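You operate a simulated robot arm through the tools that you are given. There is no shell and no other tool.

The job below is to be done with a simulated robot arm. You get a single attempt, and the scene is never put back.

JOB
Oil the desk gauge's table plate with the yellow rag and grey pad.
Fine: slide the table back in, put the rag back and leave the pad where it is. A coat counts when it lies all over at full strength: go over it till it gets no stronger.

Only the result counts: the job must be done as asked and must still hold three seconds after the hand-in. Knocking over, shifting, dropping, spilling or breaking anything else fails it.

ROBOT AND FRAMES
A 7-joint arm with a two-finger parallel gripper, fixed in place. Base frame: the origin is on the floor under the middle of its stand, x ahead of it, y to its left, z up; the work surface is at about z = 0.76. Lengths are in m, angles in rad, forces in N, time in s.
With the tool pointing down near the work surface it reaches from about 0.34 to 0.86 m from the base axis. Its first joint turns from -2.897 to 2.897 rad. Payload 3.43 kg.
The TCP is the grasp point between the finger pads, 0.034 m short of the fingertips. In the tool frame z runs along the fingers and y along their closing line. The gripper opens to 0.128 m. The fingers are 0.024 m wide and 0.012 m thick; the gripper's body (0.048 by 0.13 m) begins 0.096 m behind the TCP.
Orientation is that of the tool frame in the base frame, as [roll, pitch, yaw] about the fixed x, y, z axes, in that order (R = Rz(yaw) Ry(pitch) Rx(roll)). With the fingers straight down and closing along the base's y, the tool's x points along the base's -x, its y along +y and its z along -z.

CONTROLS
- The arm moves only by the tool arm_command. Its argument "rows" is a list that holds one entry, the list of rows, each a list of 7 numbers: the shift along the tool's x, y, z in units of 25 mm (1.0 is 25 mm), then the turn, a rotation vector about the tool's x, y, z in units of 8 degrees (1.0 is 8 degrees), then the opening, from 0 (shut) to 1 (fully open). In form: [[[x, y, z, rx, ry, rz, fingers], ...]]. A call has 1 to 20 rows; each row shifts and turns the commanded pose from where the row before left it, along the tool's axes as they then stand. A call with a number of a shift or a turn outside -1 to 1 is refused whole. Rows are played at 5 a second. More than 0.05 m and 0.15 rad between two rows, or a gripper value outside its range, and nothing of the call is played. Where a pose cannot be reached the arm comes as near as it can. A force on the tool above 70 N (or 10 N above the force at the start of the call, whichever is more), or a blocked arm, ends the call early, and 0.2 s more pass. Each finger travels about 0.153 m/s and halts on what it meets, pressing with about 29 N; the grip force reading is that of the motor and also rises with nothing between the fingers. The clock runs only during rows and for 0.2 s after the last one: add rows that do not move to give the fingers time. The reply holds the time, the measured pose of the TCP, the force on the tool along the base axes, the opening and the grip force, in the units named above and with some noise, with the torque about the TCP (base axes, N m) and any sound that the robot's microphone picked up.
- Cameras (640 x 400 px; columns grow to the right, rows downward): "scene" is fixed at [0.2202, 0.5025, 1.3714]; the picture's right is [-0.85, -0.53, 0.00], its down [-0.33, 0.52, -0.79] and it looks along [0.42, -0.67, -0.62] (base axes); focal length 360 px, centre (320, 200). "wrist" rides on the gripper at [0.076, -0.011, -0.16] in the tool frame; the picture's right is [0.15, 0.99, 0.00], its down [-0.88, 0.13, -0.46] and it looks along [-0.45, 0.07, 0.89] (tool axes); focal length 234 px, centre (320, 200). There is no depth. A picture from a camera that has moved, and an enlarged one, comes with that camera's place and axes in the base frame and with its lens.
- camera(camera): a new picture of that camera. It takes no simulated time.
- close_up(camera, box): a new picture of the part [left, top, right, bottom] of that camera's present view, enlarged. It takes no simulated time.
- sign_off(): hands the job in; it is judged then, once.

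Places have to be worked out from the pictures, the camera data and where the tool is seen. Open the gripper and draw the arm clear of the work before you hand the job in, unless the task says otherwise.

The tools are called after ">>>" as name(argument=value, ...) on one line, values as JSON. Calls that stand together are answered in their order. arm_command: Moves the arm, as the interface text tells. Its arguments: {"type":"object","properties":{"rows":{"type":"array"}},"required":["rows"]} The other tools are called the same way: camera (camera) takes a picture; close_up (camera, box) takes an enlarged picture of a part of a camera's view; sign_off () hands the job in.

At the start:

```text
clock: 0.0
ee_pos: [0.766, -0.0971, 1.0157]
ee_rot: [3.141, 0.0, 3.141]
wrist_force: [0.0, 0.7, -0.2]
ft_torque: [-0.02, 0.02, 0.01]
width: 0.1282
grasp_force: 0.1
```

scene: 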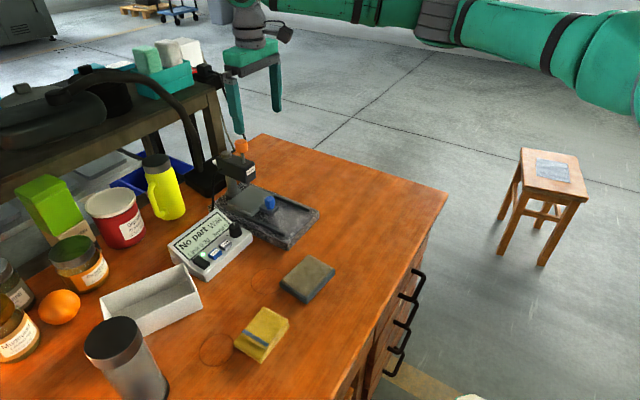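
wrist: 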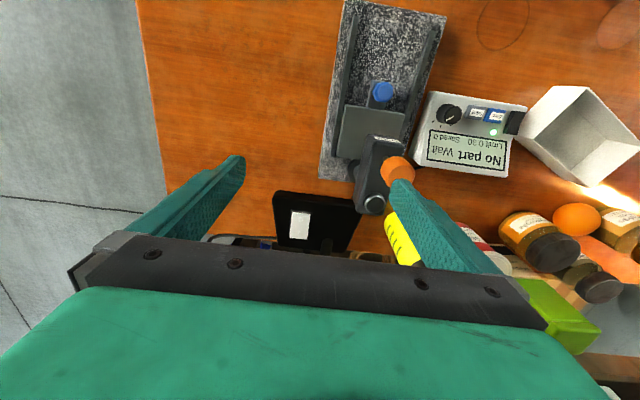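

I start by looking closer at the gauge, the rag and the pad in both cameras.

>>> close_up(camera="scene", box=[160, 130, 360, 290])

>>> close_up(camera="scene", box=[180, 240, 360, 380])

>>> close_up(camera="wrist", box=[300, 0, 540, 230])

```text
2.50 times, centred on (260, 210) of scene
camera zoom: at [0.2202, 0.5025, 1.3714], right [-0.85, -0.53, 0.0], down [-0.33, 0.52, -0.79], along [0.42, -0.67, -0.62], focal length 899 px, centre (470, 175)
```

zoom: 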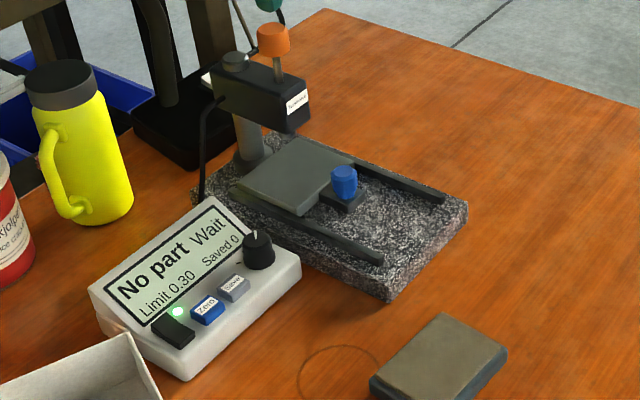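

```text
2.86 times, centred on (270, 310) of scene
camera zoom: at [0.2202, 0.5025, 1.3714], right [-0.85, -0.53, 0.0], down [-0.33, 0.52, -0.79], along [0.42, -0.67, -0.62], focal length 1027 px, centre (463, -114)
```

zoom: 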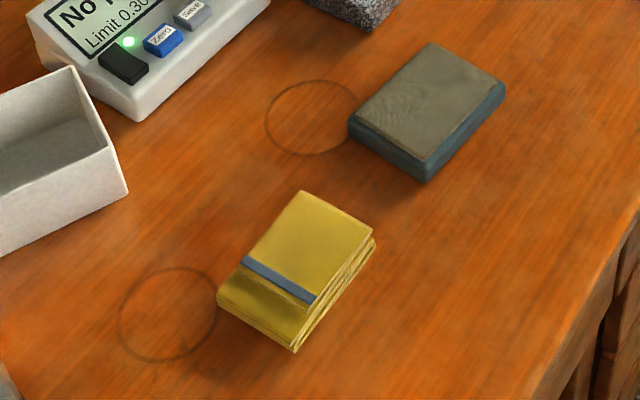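

```text
1.74 times, centred on (420, 115) of wrist
camera zoom: at [0.6881, -0.1086, 1.1751], right [-0.15, 0.99, 0.0], down [0.88, 0.13, 0.46], along [0.45, 0.07, -0.89], focal length 407 px, centre (146, 348)
```

zoom: 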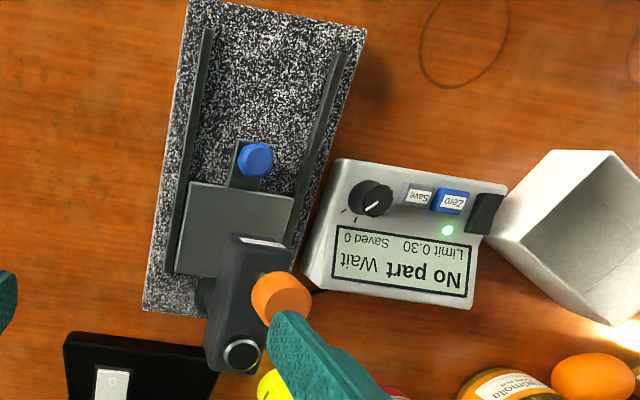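

The orange probe top on the gauge works out to about (0.75, -0.02, 0.97), quite near my left fingertip, so I raise straight up first. Then I move over to view the rag and pad from above.

>>> arm_command(rows=[[[0, 0, -1, 0, 0, 0, 1], [0, 0, -1, 0, 0, 0, 1], [0, 0, -1, 0, 0, 0, 1], [1, 0, 0, 0, 0, 0, 1], [1, 0, 0, 0, 0, 0, 1], [1, 0, 0, 0, 0, 0, 1], [1, 0.5, 0, 0, 0, 0, 1], [1, 1, 0, 0, 0, 0, 1], [1, 1, 0, 0, 0, 0, 1], [1, 1, 0, 0, 0, 0, 1], [1, 1, 0, 0, 0, 0, 1], [1, 1, 0, 0, 0, 0, 1], [0.4, 1, 0, 0, 0, 0, 1], [0, 1, 0, 0, 0, 0, 1], [0, 1, 0, 0, 0, 0, 1], [0, 1, 0, 0, 0, 0, 1], [0, 0, 0, 0, 0, 0, 1]]])

```text
clock: 3.6
ee_pos: [0.5331, 0.1399, 1.0903]
ee_rot: [3.141, 0.001, 3.14]
wrist_force: [0.0, -0.1, 0.1]
ft_torque: [0.0, 0.02, -0.01]
width: 0.1284
grasp_force: 0.1
```

The arm is up and over the pad and rag area. I take pictures to measure them.

>>> camera(camera="wrist")

>>> camera(camera="scene")

```text
taken
camera wrist: at [0.4556, 0.1296, 1.2491], right [-0.15, 0.99, 0.0], down [0.88, 0.13, 0.46], along [0.45, 0.07, -0.89], focal length 234 px, centre (320, 200)
```

wrist: 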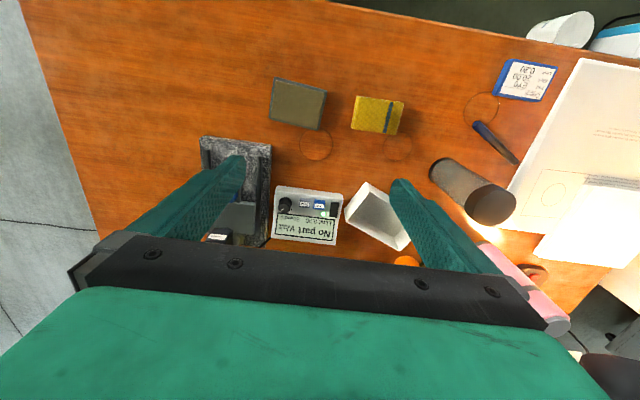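

```text
taken
```

scene: 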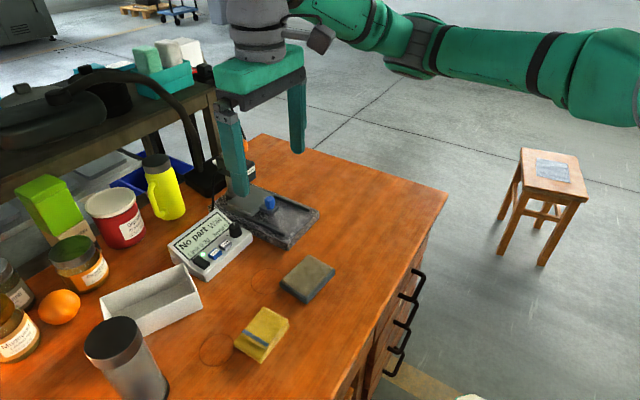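

>>> close_up(camera="wrist", box=[250, 60, 430, 180])

>>> close_up(camera="scene", box=[220, 240, 350, 370])

```text
3.33 times, centred on (340, 120) of wrist
camera zoom: at [0.4556, 0.1296, 1.2491], right [-0.15, 0.99, 0.0], down [0.88, 0.13, 0.46], along [0.45, 0.07, -0.89], focal length 781 px, centre (253, 467)
```

zoom: 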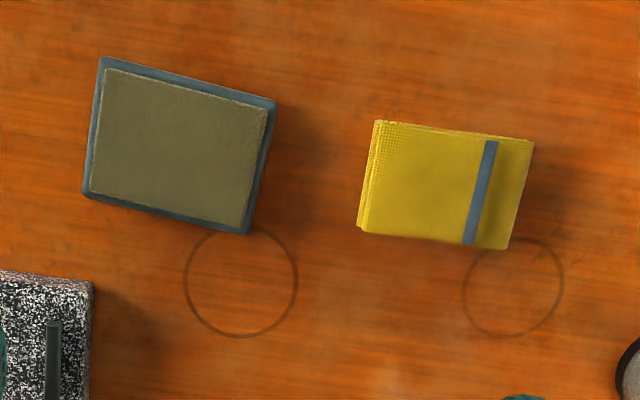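

```text
3.08 times, centred on (285, 305) of scene
camera zoom: at [0.2202, 0.5025, 1.3714], right [-0.85, -0.53, 0.0], down [-0.33, 0.52, -0.79], along [0.42, -0.67, -0.62], focal length 1106 px, centre (428, -123)
```

zoom: 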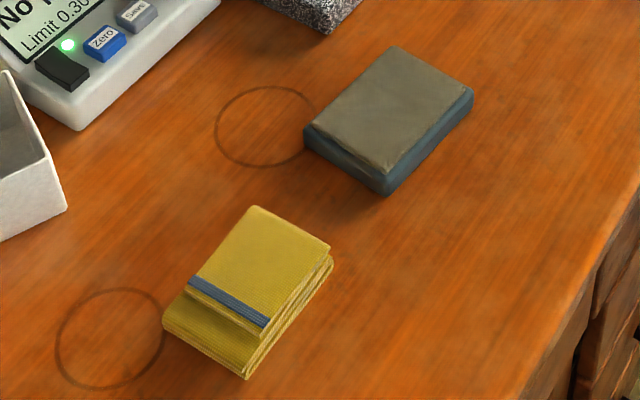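

The rag spans about x 0.469–0.527, y 0.202–0.288 and the pad about x 0.463–0.541, y 0.045–0.146. Next I go over the front of the gauge for a closer look at the table, knob and rails.

>>> arm_command(rows=[[[-0.5, -1, 0.4, 0, 0, 0, 1], [-0.5, -1, 0.4, 0, 0, 0, 1], [-0.5, -1, 0.4, 0, 0, 0, 1], [-0.5, -1, 0.4, 0, 0, 0, 1], [-0.4, -1, 0.4, 0, 0, 0, 1], [0, -1, 0.4, 0, 0, 0, 1], [0, -0.4, 0.4, 0, 0, 0, 1], [0, 0, 0, 0, 0, 0, 1]]])

>>> camera(camera="wrist")

>>> close_up(camera="wrist", box=[200, 40, 440, 240])

>>> close_up(camera="scene", box=[200, 120, 330, 260])

```text
clock: 5.4
ee_pos: [0.5893, -0.0188, 1.0213]
ee_rot: [-3.141, -0.001, -3.142]
wrist_force: [0.2, -0.8, -0.3]
ft_torque: [-0.03, 0.01, -0.01]
width: 0.1282
grasp_force: 0.0
```

```text
taken
camera wrist: at [0.5135, -0.0313, 1.1813], right [-0.15, 0.99, 0.0], down [0.88, 0.13, 0.46], along [0.45, 0.07, -0.89], focal length 234 px, centre (320, 200)
```

wrist: 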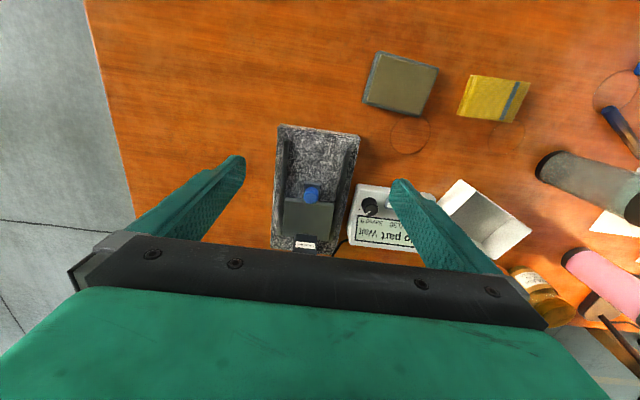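

```text
2.00 times, centred on (320, 140) of wrist
camera zoom: at [0.5135, -0.0313, 1.1813], right [-0.15, 0.99, 0.0], down [0.88, 0.13, 0.46], along [0.45, 0.07, -0.89], focal length 468 px, centre (320, 320)
```

zoom: 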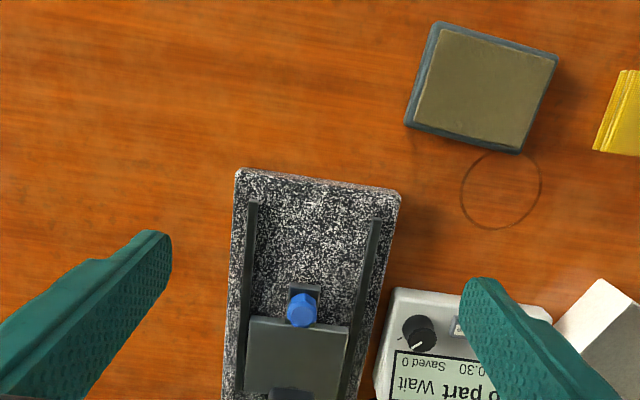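

```text
2.86 times, centred on (265, 190) of scene
camera zoom: at [0.2202, 0.5025, 1.3714], right [-0.85, -0.53, 0.0], down [-0.33, 0.52, -0.79], along [0.42, -0.67, -0.62], focal length 1027 px, centre (477, 229)
```

zoom: 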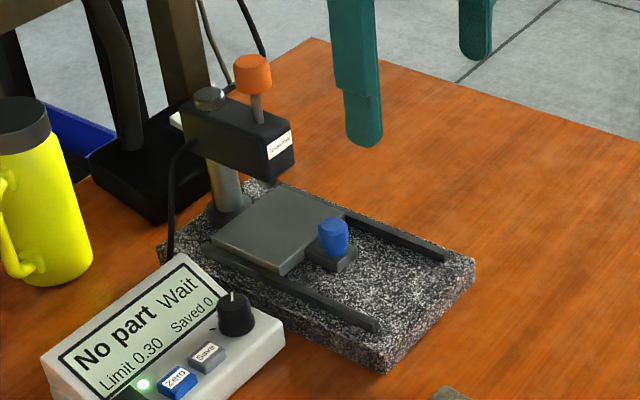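

The knob top works out to about (0.688, -0.021, 0.831), the plate to x 0.71–0.79, y -0.066–0.023, with the head's front at about x 0.73. I close partway, move over the knob and descend part of the way, then check the alignment.

>>> arm_command(rows=[[[-1, 0, 0, 0, 0, 0, 0.6], [-1, 0, 0, 0, 0, 0, 0.45], [-1, 0, 0, 0, 0, 0, 0.45], [-0.8, 0, 0, 0, 0, 0, 0.45], [0, 0, 1, 0, 0, 0, 0.45], [0, 0, 1, 0, 0, 0, 0.45], [0, 0, 1, 0, 0, 0, 0.45], [0, 0, 0.6, 0, 0, 0, 0.45], [0, 0, 0, 0, 0, 0, 0.45]]])

>>> camera(camera="wrist")

>>> close_up(camera="scene", box=[200, 100, 330, 260])

```text
clock: 7.4
ee_pos: [0.6844, -0.0208, 0.9291]
ee_rot: [3.141, 0.0, -3.141]
wrist_force: [-0.8, 0.5, 0.2]
ft_torque: [0.01, 0.0, 0.0]
width: 0.0578
grasp_force: 0.0
```

```text
taken
camera wrist: at [0.6082, -0.0322, 1.09], right [-0.15, 0.99, 0.0], down [0.88, 0.13, 0.46], along [0.45, 0.07, -0.89], focal length 234 px, centre (320, 200)
```

wrist: 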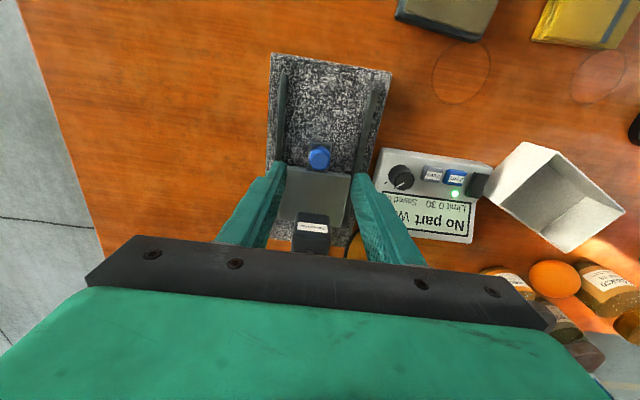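

```text
2.50 times, centred on (265, 180) of scene
camera zoom: at [0.2202, 0.5025, 1.3714], right [-0.85, -0.53, 0.0], down [-0.33, 0.52, -0.79], along [0.42, -0.67, -0.62], focal length 899 px, centre (458, 250)
```

zoom: 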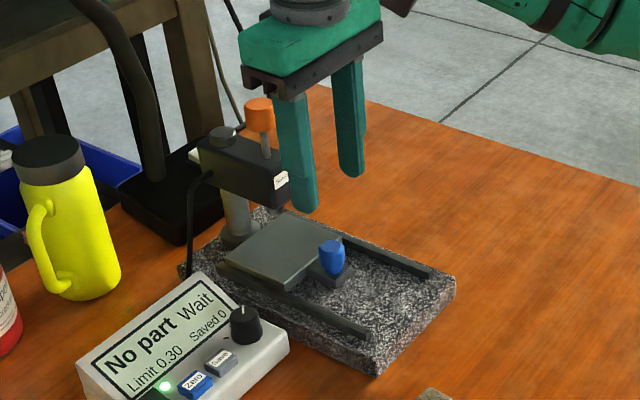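

The knob measures (0.686, -0.021) from here, right under the TCP. I go down to about z 0.847 and close on it.

>>> arm_command(rows=[[[0, 0, 1, 0, 0, 0, 0.45], [0, 0, 1, 0, 0, 0, 0.45], [0, 0, 0.8, 0, 0, 0, 0.45], [0, 0, 0.5, 0, 0, 0, 0.45], [0, 0, 0, 0, 0, 0, 0.45]]])

>>> close_up(camera="scene", box=[200, 100, 330, 260])

>>> close_up(camera="wrist", box=[220, 40, 420, 260])

```text
clock: 8.6
ee_pos: [0.6856, -0.0205, 0.8481]
ee_rot: [-3.141, 0.0, -3.14]
wrist_force: [-0.1, -0.2, 0.1]
ft_torque: [-0.02, -0.04, -0.02]
width: 0.0577
grasp_force: 0.0
```

```text
2.50 times, centred on (265, 180) of scene
camera zoom: at [0.2202, 0.5025, 1.3714], right [-0.85, -0.53, 0.0], down [-0.33, 0.52, -0.79], along [0.42, -0.67, -0.62], focal length 899 px, centre (458, 250)
```

zoom: 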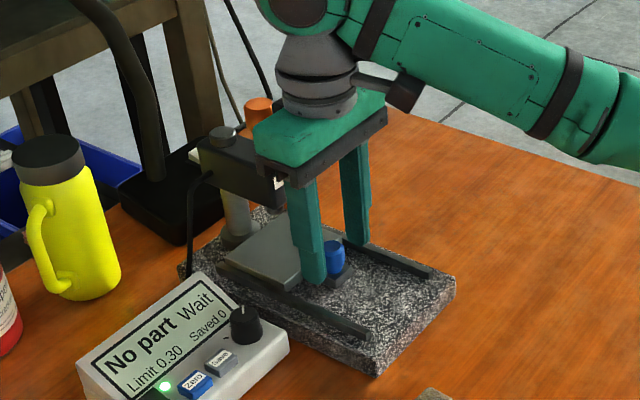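

```text
1.82 times, centred on (320, 150) of wrist
camera zoom: at [0.608, -0.0318, 1.0074], right [-0.15, 0.99, 0.0], down [0.88, 0.13, 0.46], along [0.45, 0.07, -0.89], focal length 426 px, centre (320, 291)
```

zoom: 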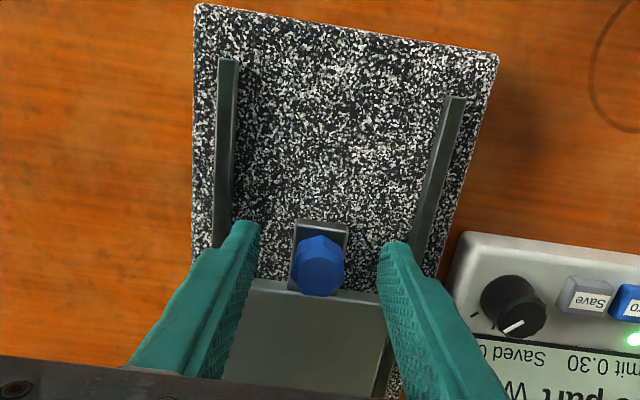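

The knob sits centered between the fingers. I close on it and hold a few rows.

>>> arm_command(rows=[[[0, 0, 0, 0, 0, 0, 0.3], [0, 0, 0, 0, 0, 0, 0.0], [0, 0, 0, 0, 0, 0, 0.0], [0, 0, 0, 0, 0, 0, 0.0]]])

```text
clock: 9.6
ee_pos: [0.6853, -0.0198, 0.8473]
ee_rot: [-3.139, -0.001, -3.141]
wrist_force: [0.3, 2.9, -0.8]
ft_torque: [-0.24, -0.15, 0.04]
width: 0.0244
grasp_force: 45.2
```

The knob is gripped (width 0.0244). I pull the table out toward the robot in small steps and watch the force.

>>> arm_command(rows=[[[0.2, 0, 0, 0, 0, 0, 0], [0.4, 0, 0, 0, 0, 0, 0], [0.4, -0.01, 0, 0, 0, 0, 0], [0.4, -0.01, 0, 0, 0, 0, 0], [0.4, -0.01, 0, 0, 0, 0, 0], [0, 0, 0, 0, 0, 0, 0]]])

>>> close_up(camera="scene", box=[200, 100, 330, 260])

```text
clock: 11.0
ee_pos: [0.6406, -0.0201, 0.8487]
ee_rot: [3.141, -0.001, 3.14]
wrist_force: [0.1, 4.4, -8.5]
ft_torque: [-0.13, -0.86, 0.09]
width: 0.0243
grasp_force: 44.7
```

```text
2.50 times, centred on (265, 180) of scene
camera zoom: at [0.2202, 0.5025, 1.3714], right [-0.85, -0.53, 0.0], down [-0.33, 0.52, -0.79], along [0.42, -0.67, -0.62], focal length 899 px, centre (458, 250)
```

zoom: 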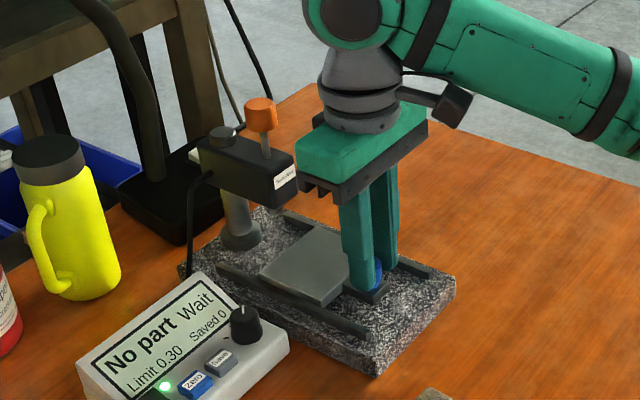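

The table follows the knob, with a light z-force of -8.5 N. I continue pulling in smaller steps, easing the tool down slightly.

>>> arm_command(rows=[[[0.3, 0, 0.02, 0, 0, 0, 0], [0.3, 0, 0.02, 0, 0, 0, 0], [0.3, -0.01, 0, 0, 0, 0, 0], [0.2, 0, 0, 0, 0, 0, 0], [0, 0, 0, 0, 0, 0, 0]]])

>>> close_up(camera="scene", box=[200, 100, 330, 260])

```text
clock: 12.2
ee_pos: [0.6146, -0.0191, 0.8479]
ee_rot: [3.141, 0.003, -3.141]
wrist_force: [0.7, 9.9, 4.0]
ft_torque: [0.08, -0.55, 0.03]
width: 0.0243
grasp_force: 45.2
```

```text
2.50 times, centred on (265, 180) of scene
camera zoom: at [0.2202, 0.5025, 1.3714], right [-0.85, -0.53, 0.0], down [-0.33, 0.52, -0.79], along [0.42, -0.67, -0.62], focal length 899 px, centre (458, 250)
```

zoom: 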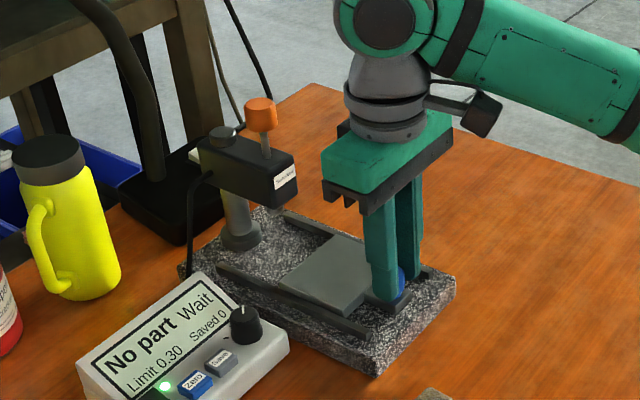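

It slides freely, with a 10 N sideways force showing my line is slightly off in y. I correct a little toward +y and pull on gently.

>>> arm_command(rows=[[[0.2, 0.03, 0, 0, 0, 0, 0], [0.2, 0.03, 0, 0, 0, 0, 0], [0.2, 0.02, 0, 0, 0, 0, 0], [0.2, 0.01, 0, 0, 0, 0, 0], [0, 0, 0, 0, 0, 0, 0]]])

>>> close_up(camera="scene", box=[200, 100, 330, 260])

```text
clock: 13.4
ee_pos: [0.5925, -0.0206, 0.8482]
ee_rot: [-3.14, 0.003, 3.14]
wrist_force: [-2.0, -5.0, 34.2]
ft_torque: [0.13, -0.92, -0.11]
width: 0.0244
grasp_force: 45.0
```

```text
2.50 times, centred on (265, 180) of scene
camera zoom: at [0.2202, 0.5025, 1.3714], right [-0.85, -0.53, 0.0], down [-0.33, 0.52, -0.79], along [0.42, -0.67, -0.62], focal length 899 px, centre (458, 250)
```

zoom: 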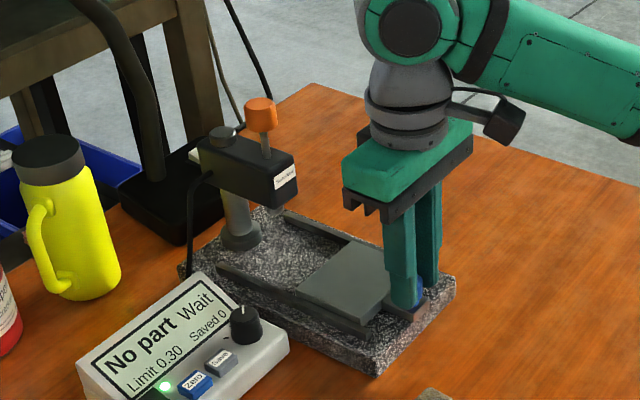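

The table is out by about 93 mm, with the tool pressing down 34 N. I ease up slightly and pull a bit further to see if there is a stop.

>>> arm_command(rows=[[[0, 0, -0.03, 0, 0, 0, 0], [0.15, -0.01, -0.01, 0, 0, 0, 0], [0.15, 0, 0, 0, 0, 0, 0], [0, 0, 0, 0, 0, 0, 0]]])

>>> close_up(camera="scene", box=[200, 100, 330, 260])

```text
clock: 14.4
ee_pos: [0.5872, -0.0197, 0.8471]
ee_rot: [-3.139, 0.001, 3.136]
wrist_force: [37.4, -21.6, -1.3]
ft_torque: [-0.2, -1.54, -0.07]
width: 0.0244
grasp_force: 45.2
```

```text
2.50 times, centred on (265, 180) of scene
camera zoom: at [0.2202, 0.5025, 1.3714], right [-0.85, -0.53, 0.0], down [-0.33, 0.52, -0.79], along [0.42, -0.67, -0.62], focal length 899 px, centre (458, 250)
```

zoom: 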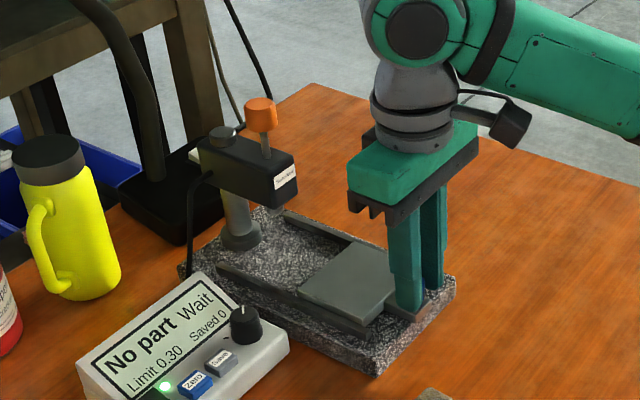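

Force along x rose to 37 N: the table is at its outer stop (travel about 98 mm). I relax the load, open and lift clear.

>>> arm_command(rows=[[[-0.1, -0.03, 0, 0, 0, 0, 0], [0, 0, 0, 0, 0, 0, 0], [0, 0, 0, 0, 0, 0, 0.2], [0, 0, 0, 0, 0, 0, 0.45], [0, 0, 0, 0, 0, 0, 0.45]]])

```text
clock: 15.6
ee_pos: [0.5879, -0.0194, 0.8478]
ee_rot: [-3.141, 0.0, -3.141]
wrist_force: [0.1, -0.2, 0.3]
ft_torque: [-0.03, 0.0, -0.02]
width: 0.0577
grasp_force: 0.1
```

Released with no residual force. I lift straight up and look at the plate in its pulled-out position.

>>> arm_command(rows=[[[0, 0, -1, 0, 0, 0, 0.45], [0, 0, -1, 0, 0, 0, 0.45], [0, 0, -1, 0, 0, 0, 0.45], [0, 0, -1, 0, 0, 0, 0.45], [0.5, 0, -1, 0, 0, 0, 0.45], [0, 0, -1, 0, 0, 0, 0.45], [0, 0, 0, 0, 0, 0, 0.45]]])

>>> camera(camera="wrist")

>>> close_up(camera="wrist", box=[220, 60, 420, 220])

>>> close_up(camera="scene", box=[220, 160, 340, 260])

```text
clock: 17.2
ee_pos: [0.5775, -0.0187, 0.9977]
ee_rot: [3.141, 0.0, -3.139]
wrist_force: [0.3, 0.2, 0.1]
ft_torque: [0.02, -0.02, -0.01]
width: 0.0575
grasp_force: 0.0
```

```text
taken
camera wrist: at [0.4981, -0.0306, 1.1577], right [-0.15, 0.99, 0.0], down [0.88, 0.13, 0.46], along [0.45, 0.07, -0.89], focal length 234 px, centre (320, 200)
```

wrist: 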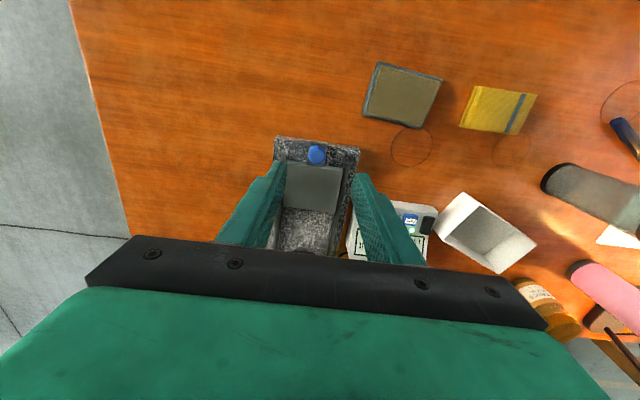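

```text
2.50 times, centred on (320, 140) of wrist
camera zoom: at [0.4981, -0.0306, 1.1577], right [-0.15, 0.99, 0.0], down [0.88, 0.13, 0.46], along [0.45, 0.07, -0.89], focal length 585 px, centre (320, 350)
```

zoom: 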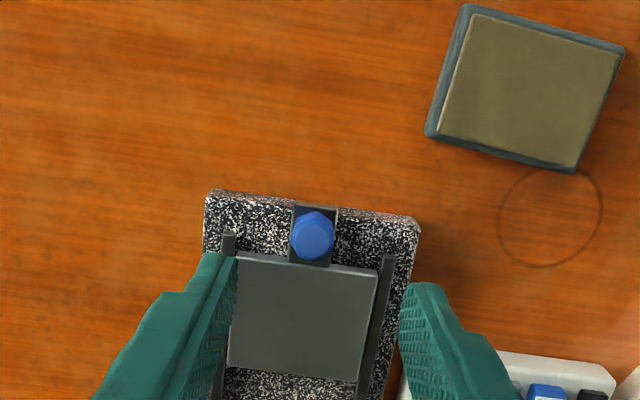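

```text
4.00 times, centred on (280, 210) of scene
camera zoom: at [0.2202, 0.5025, 1.3714], right [-0.85, -0.53, 0.0], down [-0.33, 0.52, -0.79], along [0.42, -0.67, -0.62], focal length 1438 px, centre (480, 160)
```

zoom: 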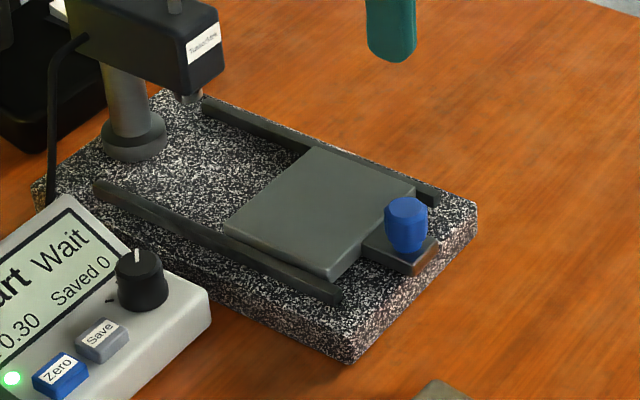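

The plate now spans about x 0.615–0.697, y -0.063–0.026, clear of the head. I move over to the rag with the gripper fully open and look again from closer.

>>> arm_command(rows=[[[0.3, 1, 0, 0, 0, 0, 1], [0.3, 1, 0, 0, 0, 0, 1], [0.3, 1, 0, 0, 0, 0, 1], [0.3, 1, 0, 0, 0, 0, 1], [0.3, 1, 0, 0, 0, 0, 1], [0.3, 1, 0, 0, 0, 0, 1], [0.3, 1, 0, 0, 0, 0, 1], [0.3, 1, 0, 0, 0, 0, 1], [0.3, 1, 0.5, 0, 0, 0, 1], [0.3, 1, 0.5, 0, 0, 0, 1], [0.2, 0.55, 1, 0, 0, 0, 1], [0, 0, 1, 0, 0, 0, 1], [0, 0, 0, 0, 0, 0, 1]]])

>>> camera(camera="wrist")

>>> close_up(camera="wrist", box=[180, 0, 460, 200])

>>> close_up(camera="scene", box=[200, 260, 340, 380])

```text
clock: 20.0
ee_pos: [0.4934, 0.2461, 0.9236]
ee_rot: [-3.141, -0.001, 3.141]
wrist_force: [0.8, 0.5, 0.0]
ft_torque: [-0.02, 0.0, -0.01]
width: 0.1282
grasp_force: 0.1
```

```text
taken
camera wrist: at [0.4168, 0.2341, 1.0829], right [-0.15, 0.99, 0.0], down [0.88, 0.13, 0.46], along [0.45, 0.07, -0.89], focal length 234 px, centre (320, 200)
```

wrist: 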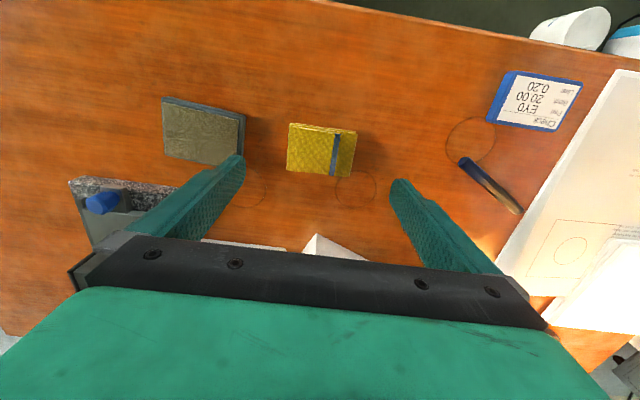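

```text
2.00 times, centred on (320, 100) of wrist
camera zoom: at [0.4168, 0.2341, 1.0829], right [-0.15, 0.99, 0.0], down [0.88, 0.13, 0.46], along [0.45, 0.07, -0.89], focal length 468 px, centre (320, 400)
```

zoom: 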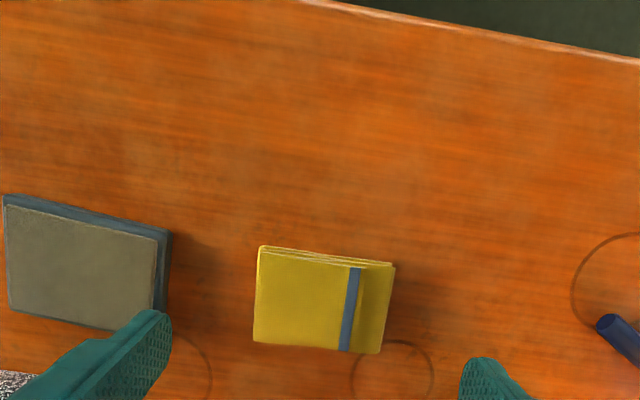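

```text
3.33 times, centred on (270, 320) of scene
camera zoom: at [0.2202, 0.5025, 1.3714], right [-0.85, -0.53, 0.0], down [-0.33, 0.52, -0.79], along [0.42, -0.67, -0.62], focal length 1199 px, centre (487, -200)
```

zoom: 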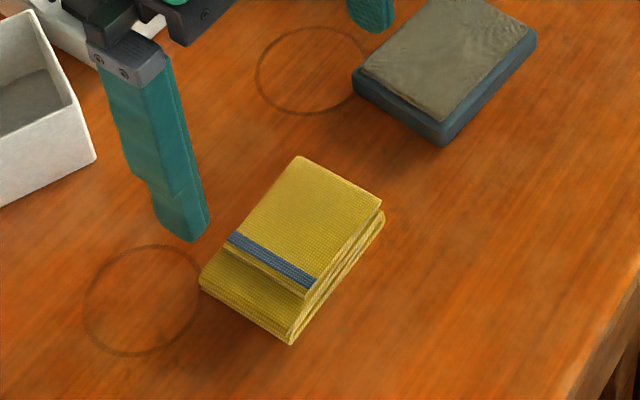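

The rag's center is at about (0.500, 0.248), about 20 mm thick and nearly square to my fingers. I shift slightly and descend around it so the fingertips stop about 5 mm above the desk.

>>> arm_command(rows=[[[-0.25, 0.06, 1, 0, 0, 0, 1], [0, 0, 1, 0, 0, 0, 1], [0, 0, 1, 0, 0, 0, 1], [0, 0, 1, 0, 0, 0, 1], [0, 0, 0.5, 0, 0, 0, 1], [0, 0, 0.4, 0, 0, 0, 1], [0, 0, 0, 0, 0, 0, 1]]])

>>> close_up(camera="scene", box=[190, 240, 340, 380])

>>> camera(camera="wrist")

```text
clock: 21.6
ee_pos: [0.5027, 0.2459, 0.7993]
ee_rot: [3.14, 0.003, 3.138]
wrist_force: [0.3, -0.1, 0.3]
ft_torque: [0.03, -0.02, 0.02]
width: 0.1278
grasp_force: 0.0
```

```text
2.86 times, centred on (265, 310) of scene
camera zoom: at [0.2202, 0.5025, 1.3714], right [-0.85, -0.53, 0.0], down [-0.33, 0.52, -0.79], along [0.42, -0.67, -0.62], focal length 1027 px, centre (477, -114)
```

zoom: 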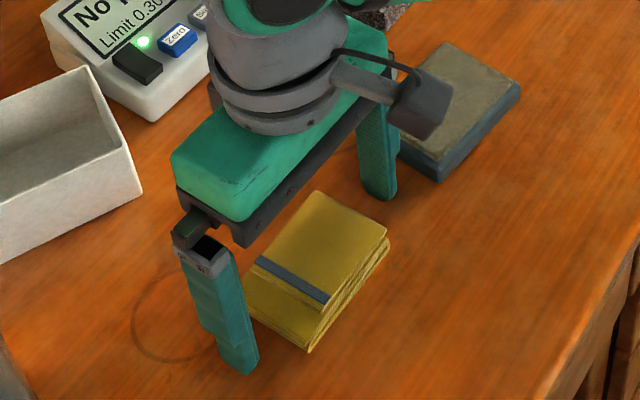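

```text
taken
camera wrist: at [0.4247, 0.234, 0.9593], right [-0.15, 0.99, 0.0], down [0.88, 0.13, 0.46], along [0.45, 0.07, -0.89], focal length 234 px, centre (320, 200)
```

wrist: 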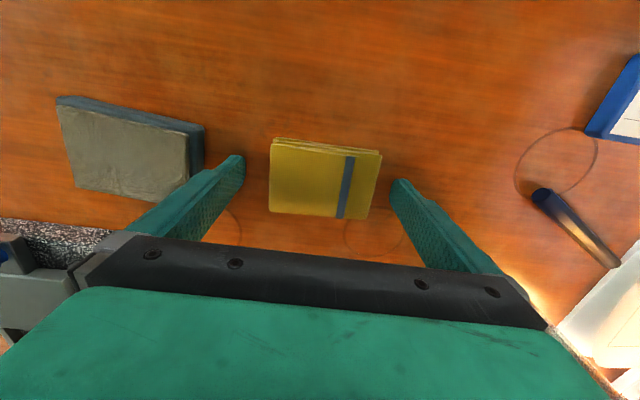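

The fingers straddle the rag evenly (rag y about 0.204–0.293). I close on it.

>>> arm_command(rows=[[[0, 0, 0, 0, 0, 0, 0.75], [0, 0, 0, 0, 0, 0, 0.6], [0, 0, 0, 0, 0, 0, 0.4], [0, 0, 0, 0, 0, 0, 0.2], [0, 0, 0, 0, 0, 0, 0], [0, 0, 0, 0, 0, 0, 0]]])

>>> close_up(camera="scene", box=[190, 240, 340, 380])

>>> camera(camera="wrist")

```text
clock: 23.0
ee_pos: [0.5018, 0.2452, 0.7996]
ee_rot: [3.14, -0.001, 3.141]
wrist_force: [0.4, 0.3, -0.6]
ft_torque: [-0.01, 0.01, 0.02]
width: 0.0891
grasp_force: 29.0
```

```text
2.86 times, centred on (265, 310) of scene
camera zoom: at [0.2202, 0.5025, 1.3714], right [-0.85, -0.53, 0.0], down [-0.33, 0.52, -0.79], along [0.42, -0.67, -0.62], focal length 1027 px, centre (477, -114)
```

zoom: 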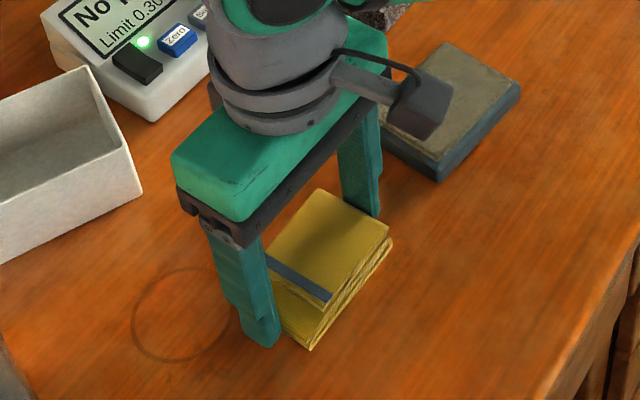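

```text
taken
camera wrist: at [0.4246, 0.2341, 0.9594], right [-0.15, 0.99, 0.0], down [0.88, 0.13, 0.46], along [0.45, 0.07, -0.89], focal length 234 px, centre (320, 200)
```

wrist: 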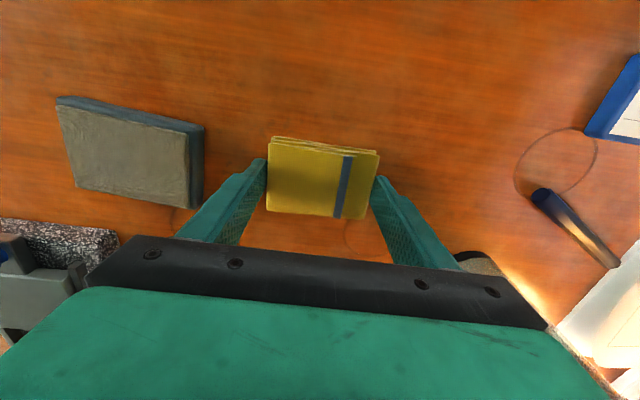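

The rag is held (width 0.0891, 29 N); its rest spot is TCP about (0.502, 0.2475, 0.7996). I lift it and carry it over the pad, whose center is near (0.502, 0.0945) with about -4.5° yaw.

>>> arm_command(rows=[[[0, 0, -0.3, 0, 0, 0, 0], [0, 0, -0.7, 0, 0, 0, 0], [0, 0, -1, 0, 0, 0, 0], [0, 0, -1, 0, 0, 0, 0], [0, 0, -1, 0, 0, 0, 0], [0, -1, 0, 0, 0, 0, 0], [0, -1, 0, 0, 0, 0, 0], [0, -1, 0, 0, 0, 0, 0], [0, -1, 0, 0, 0, 0, 0], [0, -1, 0, 0, 0, 0, 0], [0, -0.7, 0, 0, 0, 0, 0], [0, -0.33, 0, 0, 0, 0, 0], [0, 0, 0, 0, 0, 0.55, 0], [0, 0, 0, 0, 0, 0, 0]]])

>>> camera(camera="wrist")

>>> close_up(camera="scene", box=[220, 160, 380, 320])

```text
clock: 26.0
ee_pos: [0.5012, 0.0945, 0.8996]
ee_rot: [-3.141, 0.0, 3.065]
wrist_force: [-0.5, -0.6, -0.2]
ft_torque: [-0.02, -0.01, 0.01]
width: 0.0891
grasp_force: 28.7
```

```text
taken
camera wrist: at [0.4233, 0.0897, 1.06], right [-0.07, 1.0, 0.0], down [0.89, 0.06, 0.46], along [0.45, 0.03, -0.89], focal length 234 px, centre (320, 200)
```

wrist: 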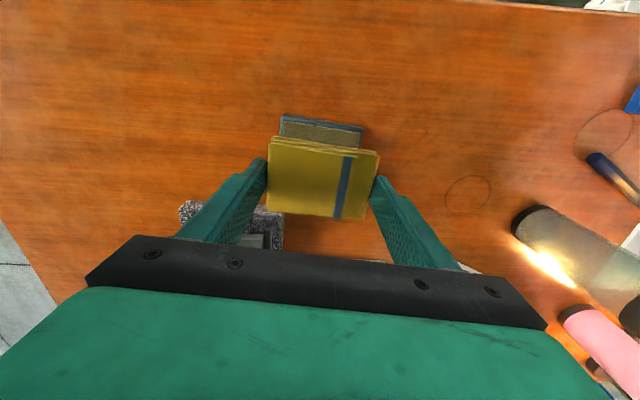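

```text
2.50 times, centred on (300, 240) of scene
camera zoom: at [0.2202, 0.5025, 1.3714], right [-0.85, -0.53, 0.0], down [-0.33, 0.52, -0.79], along [0.42, -0.67, -0.62], focal length 899 px, centre (370, 100)
```

zoom: 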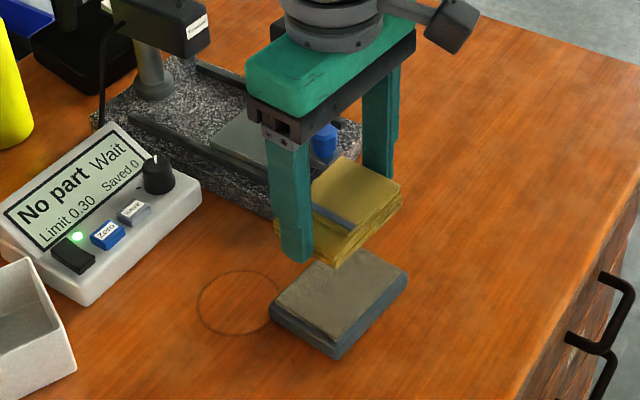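

The rag is aligned above the pad. I descend to just above its surface (expected contact near TCP z 0.825), then feel down in small steps.

>>> arm_command(rows=[[[0, -0.04, 1, 0, 0, 0, 0], [0, 0, 1, 0, 0, 0, 0], [0, 0, 0.5, 0, 0, 0, 0], [0, 0, 0.2, 0, 0, 0, 0], [0, 0, 0, 0, 0, 0, 0]]])

>>> close_up(camera="scene", box=[240, 200, 360, 320])

```text
clock: 27.2
ee_pos: [0.5016, 0.0949, 0.8323]
ee_rot: [-3.141, -0.001, 3.065]
wrist_force: [-0.1, -0.5, -0.5]
ft_torque: [0.02, 0.0, 0.01]
width: 0.089
grasp_force: 28.7
```

```text
3.33 times, centred on (300, 260) of scene
camera zoom: at [0.2202, 0.5025, 1.3714], right [-0.85, -0.53, 0.0], down [-0.33, 0.52, -0.79], along [0.42, -0.67, -0.62], focal length 1199 px, centre (387, 0)
```

zoom: 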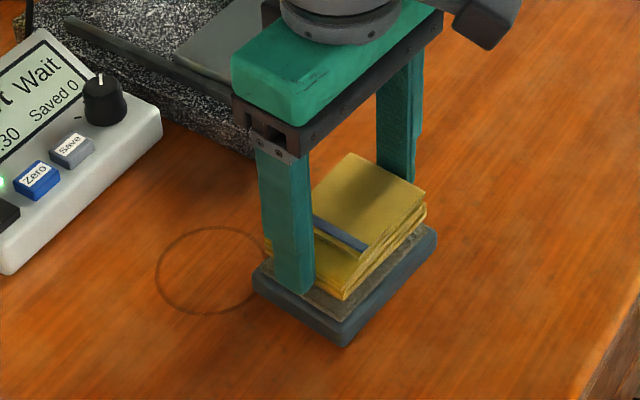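

The rag hangs just above the pad and nothing touches yet. I go down in small 1.5–2 mm steps.

>>> arm_command(rows=[[[0, 0, 0.08, 0, 0, 0, 0], [0, 0, 0.06, 0, 0, 0, 0], [0, 0, 0.06, 0, 0, 0, 0], [0, 0, 0, 0, 0, 0, 0]]])

```text
clock: 28.2
ee_pos: [0.5026, 0.0946, 0.8271]
ee_rot: [3.142, 0.0, 3.064]
wrist_force: [-0.8, 0.5, -0.4]
ft_torque: [-0.01, 0.01, 0.01]
width: 0.0889
grasp_force: 29.0
```

No contact at z 0.827. I go on down in 1.5 mm steps.

>>> arm_command(rows=[[[0, 0, 0.06, 0, 0, 0, 0], [0, 0, 0.06, 0, 0, 0, 0], [0, 0, 0, 0, 0, 0, 0]]])

```text
clock: 29.0
ee_pos: [0.5018, 0.095, 0.8235]
ee_rot: [-3.142, -0.002, 3.066]
wrist_force: [-0.3, -0.4, 0.9]
ft_torque: [-0.03, 0.05, 0.0]
width: 0.0887
grasp_force: 29.1
```

>>> arm_command(rows=[[[0, 0, 0.04, 0, 0, 0, 0], [0, 0, 0.04, 0, 0, 0, 0], [0, 0, 0, 0, 0, 0, 0]]])

>>> close_up(camera="scene", box=[240, 200, 360, 320])

```text
clock: 29.8
ee_pos: [0.5015, 0.0956, 0.8234]
ee_rot: [3.141, 0.001, 3.066]
wrist_force: [-0.2, 0.9, 2.8]
ft_torque: [-0.05, 0.1, 0.02]
width: 0.0889
grasp_force: 28.7
```

```text
3.33 times, centred on (300, 260) of scene
camera zoom: at [0.2202, 0.5025, 1.3714], right [-0.85, -0.53, 0.0], down [-0.33, 0.52, -0.79], along [0.42, -0.67, -0.62], focal length 1199 px, centre (387, 0)
```

zoom: 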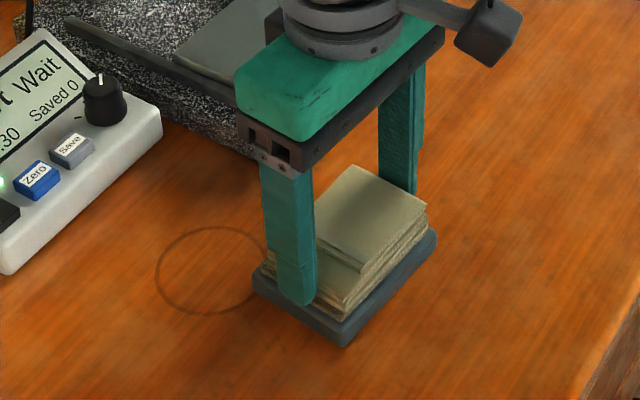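

At light contact (2.8 N) the rag has changed from yellow to a pale grey, so it seems to be taking up oil. I press a touch more and hold, then compare the colour.

>>> arm_command(rows=[[[0, 0, 0.04, 0, 0, 0, 0], [0, 0, 0, 0, 0, 0, 0], [0, 0, 0, 0, 0, 0, 0], [0, 0, 0, 0, 0, 0, 0], [0, 0, 0, 0, 0, 0, 0]]])

>>> close_up(camera="scene", box=[240, 200, 360, 320])

>>> camera(camera="wrist")

```text
clock: 31.0
ee_pos: [0.5023, 0.0947, 0.8217]
ee_rot: [-3.141, 0.0, 3.064]
wrist_force: [-0.3, 1.5, 28.9]
ft_torque: [-0.35, 0.23, -0.01]
width: 0.0889
grasp_force: 28.7
```

```text
3.33 times, centred on (300, 260) of scene
camera zoom: at [0.2202, 0.5025, 1.3714], right [-0.85, -0.53, 0.0], down [-0.33, 0.52, -0.79], along [0.42, -0.67, -0.62], focal length 1199 px, centre (387, 0)
```

zoom: 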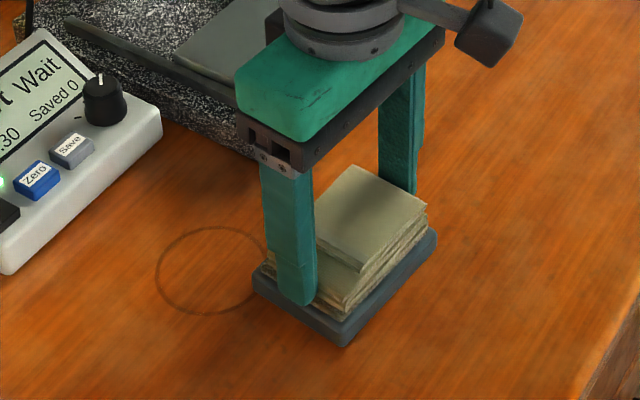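

```text
taken
camera wrist: at [0.4229, 0.0886, 0.9818], right [-0.07, 1.0, 0.0], down [0.89, 0.06, 0.46], along [0.46, 0.03, -0.89], focal length 234 px, centre (320, 200)
```

wrist: 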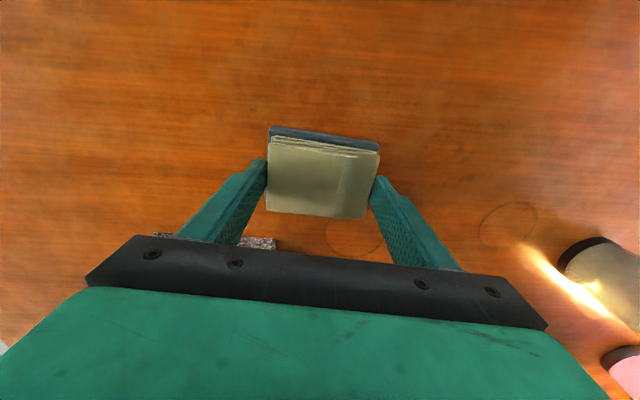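

Holding longer gives no further colour change, so the rag is loaded; the force was 29 N straight down. I lift straight up, square the tool again, and check both pad and rag.

>>> arm_command(rows=[[[0, 0, -0.1, 0, 0, 0, 0], [0, 0, -0.5, 0, 0, 0, 0], [0, 0, -1, 0, 0, 0, 0], [0, 0, -1, 0, 0, 0, 0], [0, 0, -1, 0, 0, 0, 0], [0, 0, -0.5, 0, 0, -0.55, 0], [0, 0, 0, 0, 0, 0, 0]]])

>>> camera(camera="wrist")

>>> close_up(camera="scene", box=[220, 160, 380, 320])

```text
clock: 32.6
ee_pos: [0.5017, 0.0929, 0.9229]
ee_rot: [-3.141, -0.001, 3.141]
wrist_force: [0.1, 0.3, -0.6]
ft_torque: [-0.02, -0.01, 0.02]
width: 0.0889
grasp_force: 28.3
```

```text
taken
camera wrist: at [0.4247, 0.0817, 1.0844], right [-0.15, 0.99, 0.0], down [0.88, 0.13, 0.46], along [0.45, 0.07, -0.89], focal length 234 px, centre (320, 200)
```

wrist: 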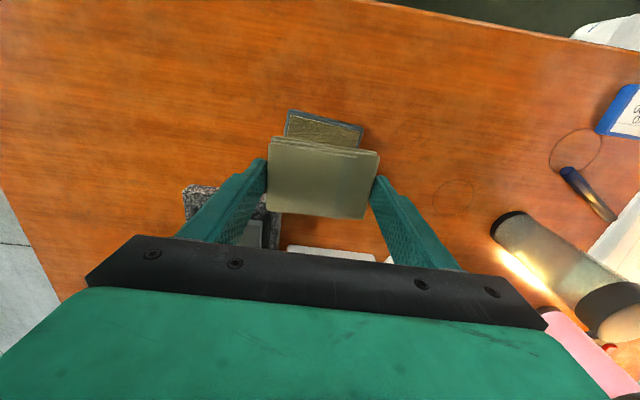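

```text
2.50 times, centred on (300, 240) of scene
camera zoom: at [0.2202, 0.5025, 1.3714], right [-0.85, -0.53, 0.0], down [-0.33, 0.52, -0.79], along [0.42, -0.67, -0.62], focal length 899 px, centre (370, 100)
```

zoom: 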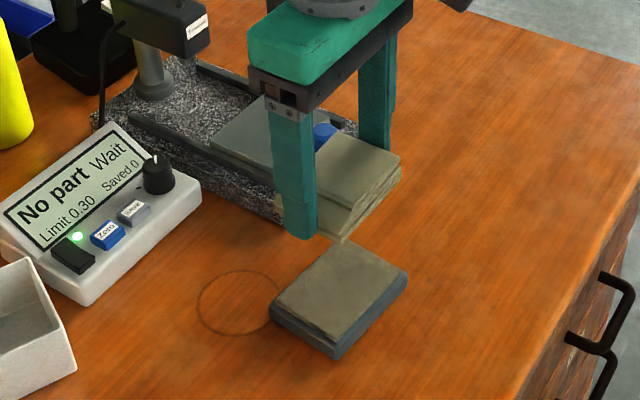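

The pad has not moved and the rag is still held and loaded. I carry it over the plate's center, about TCP (0.6575, -0.019).

>>> arm_command(rows=[[[-0.5, -0.9, 0, 0, 0, 0, 0], [-0.8, -0.9, 0, 0, 0, 0, 0], [-0.9, -0.9, 0, 0, 0, 0, 0], [-1, -0.9, 0, 0, 0, 0, 0], [-1, -0.7, 0, 0, 0, 0, 0], [-1, -0.17, 0, 0, 0, 0, 0], [-0.7, 0, 0, 0, 0, 0, 0], [-0.33, 0, 0, 0, 0, 0, 0], [0, 0, 1, 0, 0, 0, 0], [0, 0, 0.5, 0, 0, 0, 0], [0, 0, 0, 0, 0, 0, 0]]])

>>> camera(camera="wrist")

>>> close_up(camera="scene", box=[200, 120, 340, 260])

```text
clock: 35.0
ee_pos: [0.6576, -0.017, 0.8877]
ee_rot: [-3.141, 0.0, -3.141]
wrist_force: [0.4, 0.5, -0.3]
ft_torque: [-0.03, -0.01, 0.03]
width: 0.0887
grasp_force: 29.2
```

```text
taken
camera wrist: at [0.5801, -0.0287, 1.0467], right [-0.15, 0.99, 0.0], down [0.88, 0.13, 0.46], along [0.45, 0.07, -0.89], focal length 234 px, centre (320, 200)
```

wrist: 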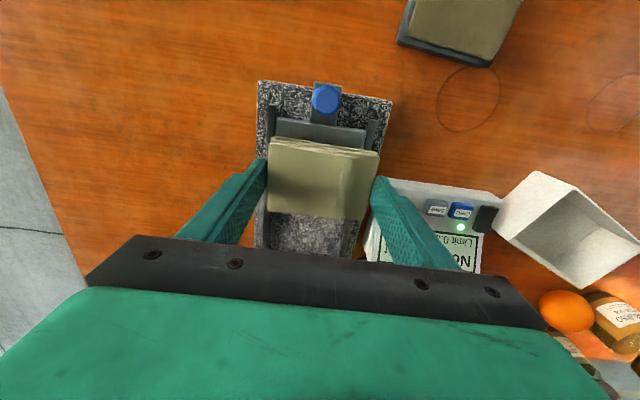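

```text
2.86 times, centred on (270, 190) of scene
camera zoom: at [0.2202, 0.5025, 1.3714], right [-0.85, -0.53, 0.0], down [-0.33, 0.52, -0.79], along [0.42, -0.67, -0.62], focal length 1027 px, centre (463, 229)
```

zoom: 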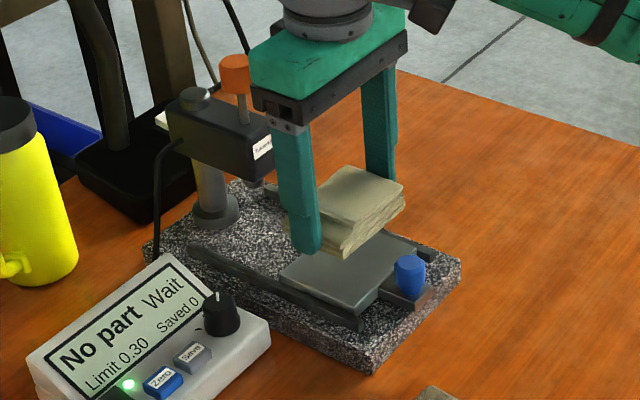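

The rag is above the plate (its center line is y about -0.020). I shift to the back end of the plate (TCP x 0.677), so that strokes pull toward the outer stop, and lower to just above contact.

>>> arm_command(rows=[[[-0.5, -0.1, 0, 0, 0, 0, 0], [-0.28, 0, 0.5, 0, 0, 0, 0], [0, 0, 0.5, 0, 0, 0, 0], [0, 0, 0.3, 0, 0, 0, 0], [0, 0, 0, 0, 0, 0, 0]]])

>>> close_up(camera="scene", box=[200, 120, 340, 260])

>>> camera(camera="wrist")

```text
clock: 36.2
ee_pos: [0.6779, -0.0191, 0.8542]
ee_rot: [3.141, 0.0, 3.141]
wrist_force: [0.0, -0.1, 0.4]
ft_torque: [-0.03, 0.01, 0.01]
width: 0.089
grasp_force: 28.6
```

```text
2.86 times, centred on (270, 190) of scene
camera zoom: at [0.2202, 0.5025, 1.3714], right [-0.85, -0.53, 0.0], down [-0.33, 0.52, -0.79], along [0.42, -0.67, -0.62], focal length 1027 px, centre (463, 229)
```

zoom: 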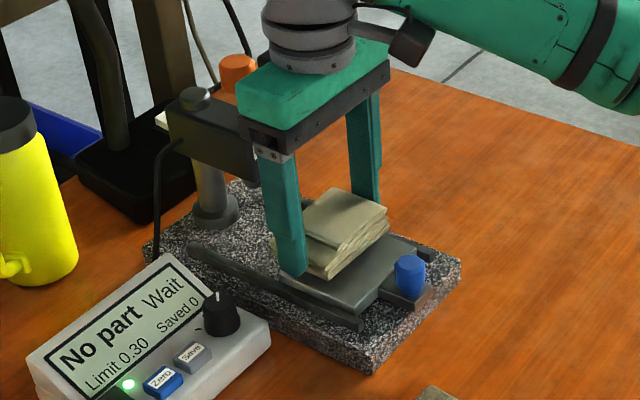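

```text
taken
camera wrist: at [0.5999, -0.031, 1.0141], right [-0.15, 0.99, 0.0], down [0.88, 0.13, 0.46], along [0.45, 0.07, -0.89], focal length 234 px, centre (320, 200)
```

wrist: 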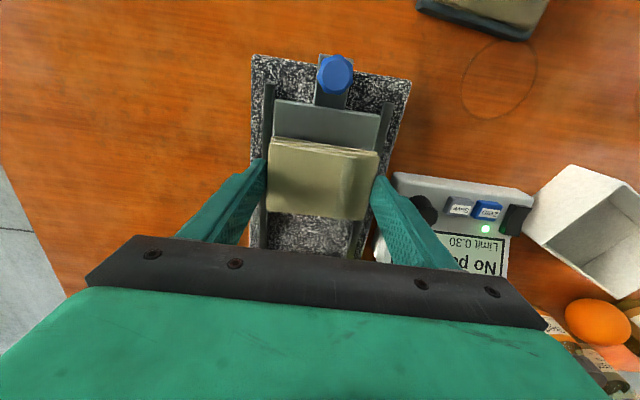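

Rag at the back of the plate, still about 5 mm above. I lower in small steps until I feel contact.

>>> arm_command(rows=[[[0, 0, 0.08, 0, 0, 0, 0], [0, 0, 0.08, 0, 0, 0, 0], [0, 0, 0, 0, 0, 0, 0]]])

```text
clock: 37.0
ee_pos: [0.6779, -0.0196, 0.851]
ee_rot: [-3.141, 0.0, 3.141]
wrist_force: [-1.1, -0.1, -0.1]
ft_torque: [0.0, 0.0, 0.03]
width: 0.0893
grasp_force: 29.1
```

>>> arm_command(rows=[[[0, 0, 0.06, 0, 0, 0, 0], [0, 0, 0.05, 0, 0, 0, 0], [0, 0, 0, 0, 0, 0, 0]]])

```text
clock: 37.8
ee_pos: [0.6761, -0.0198, 0.8483]
ee_rot: [-3.141, 0.002, 3.14]
wrist_force: [-1.3, 0.4, -0.6]
ft_torque: [-0.02, 0.0, -0.01]
width: 0.0891
grasp_force: 28.9
```

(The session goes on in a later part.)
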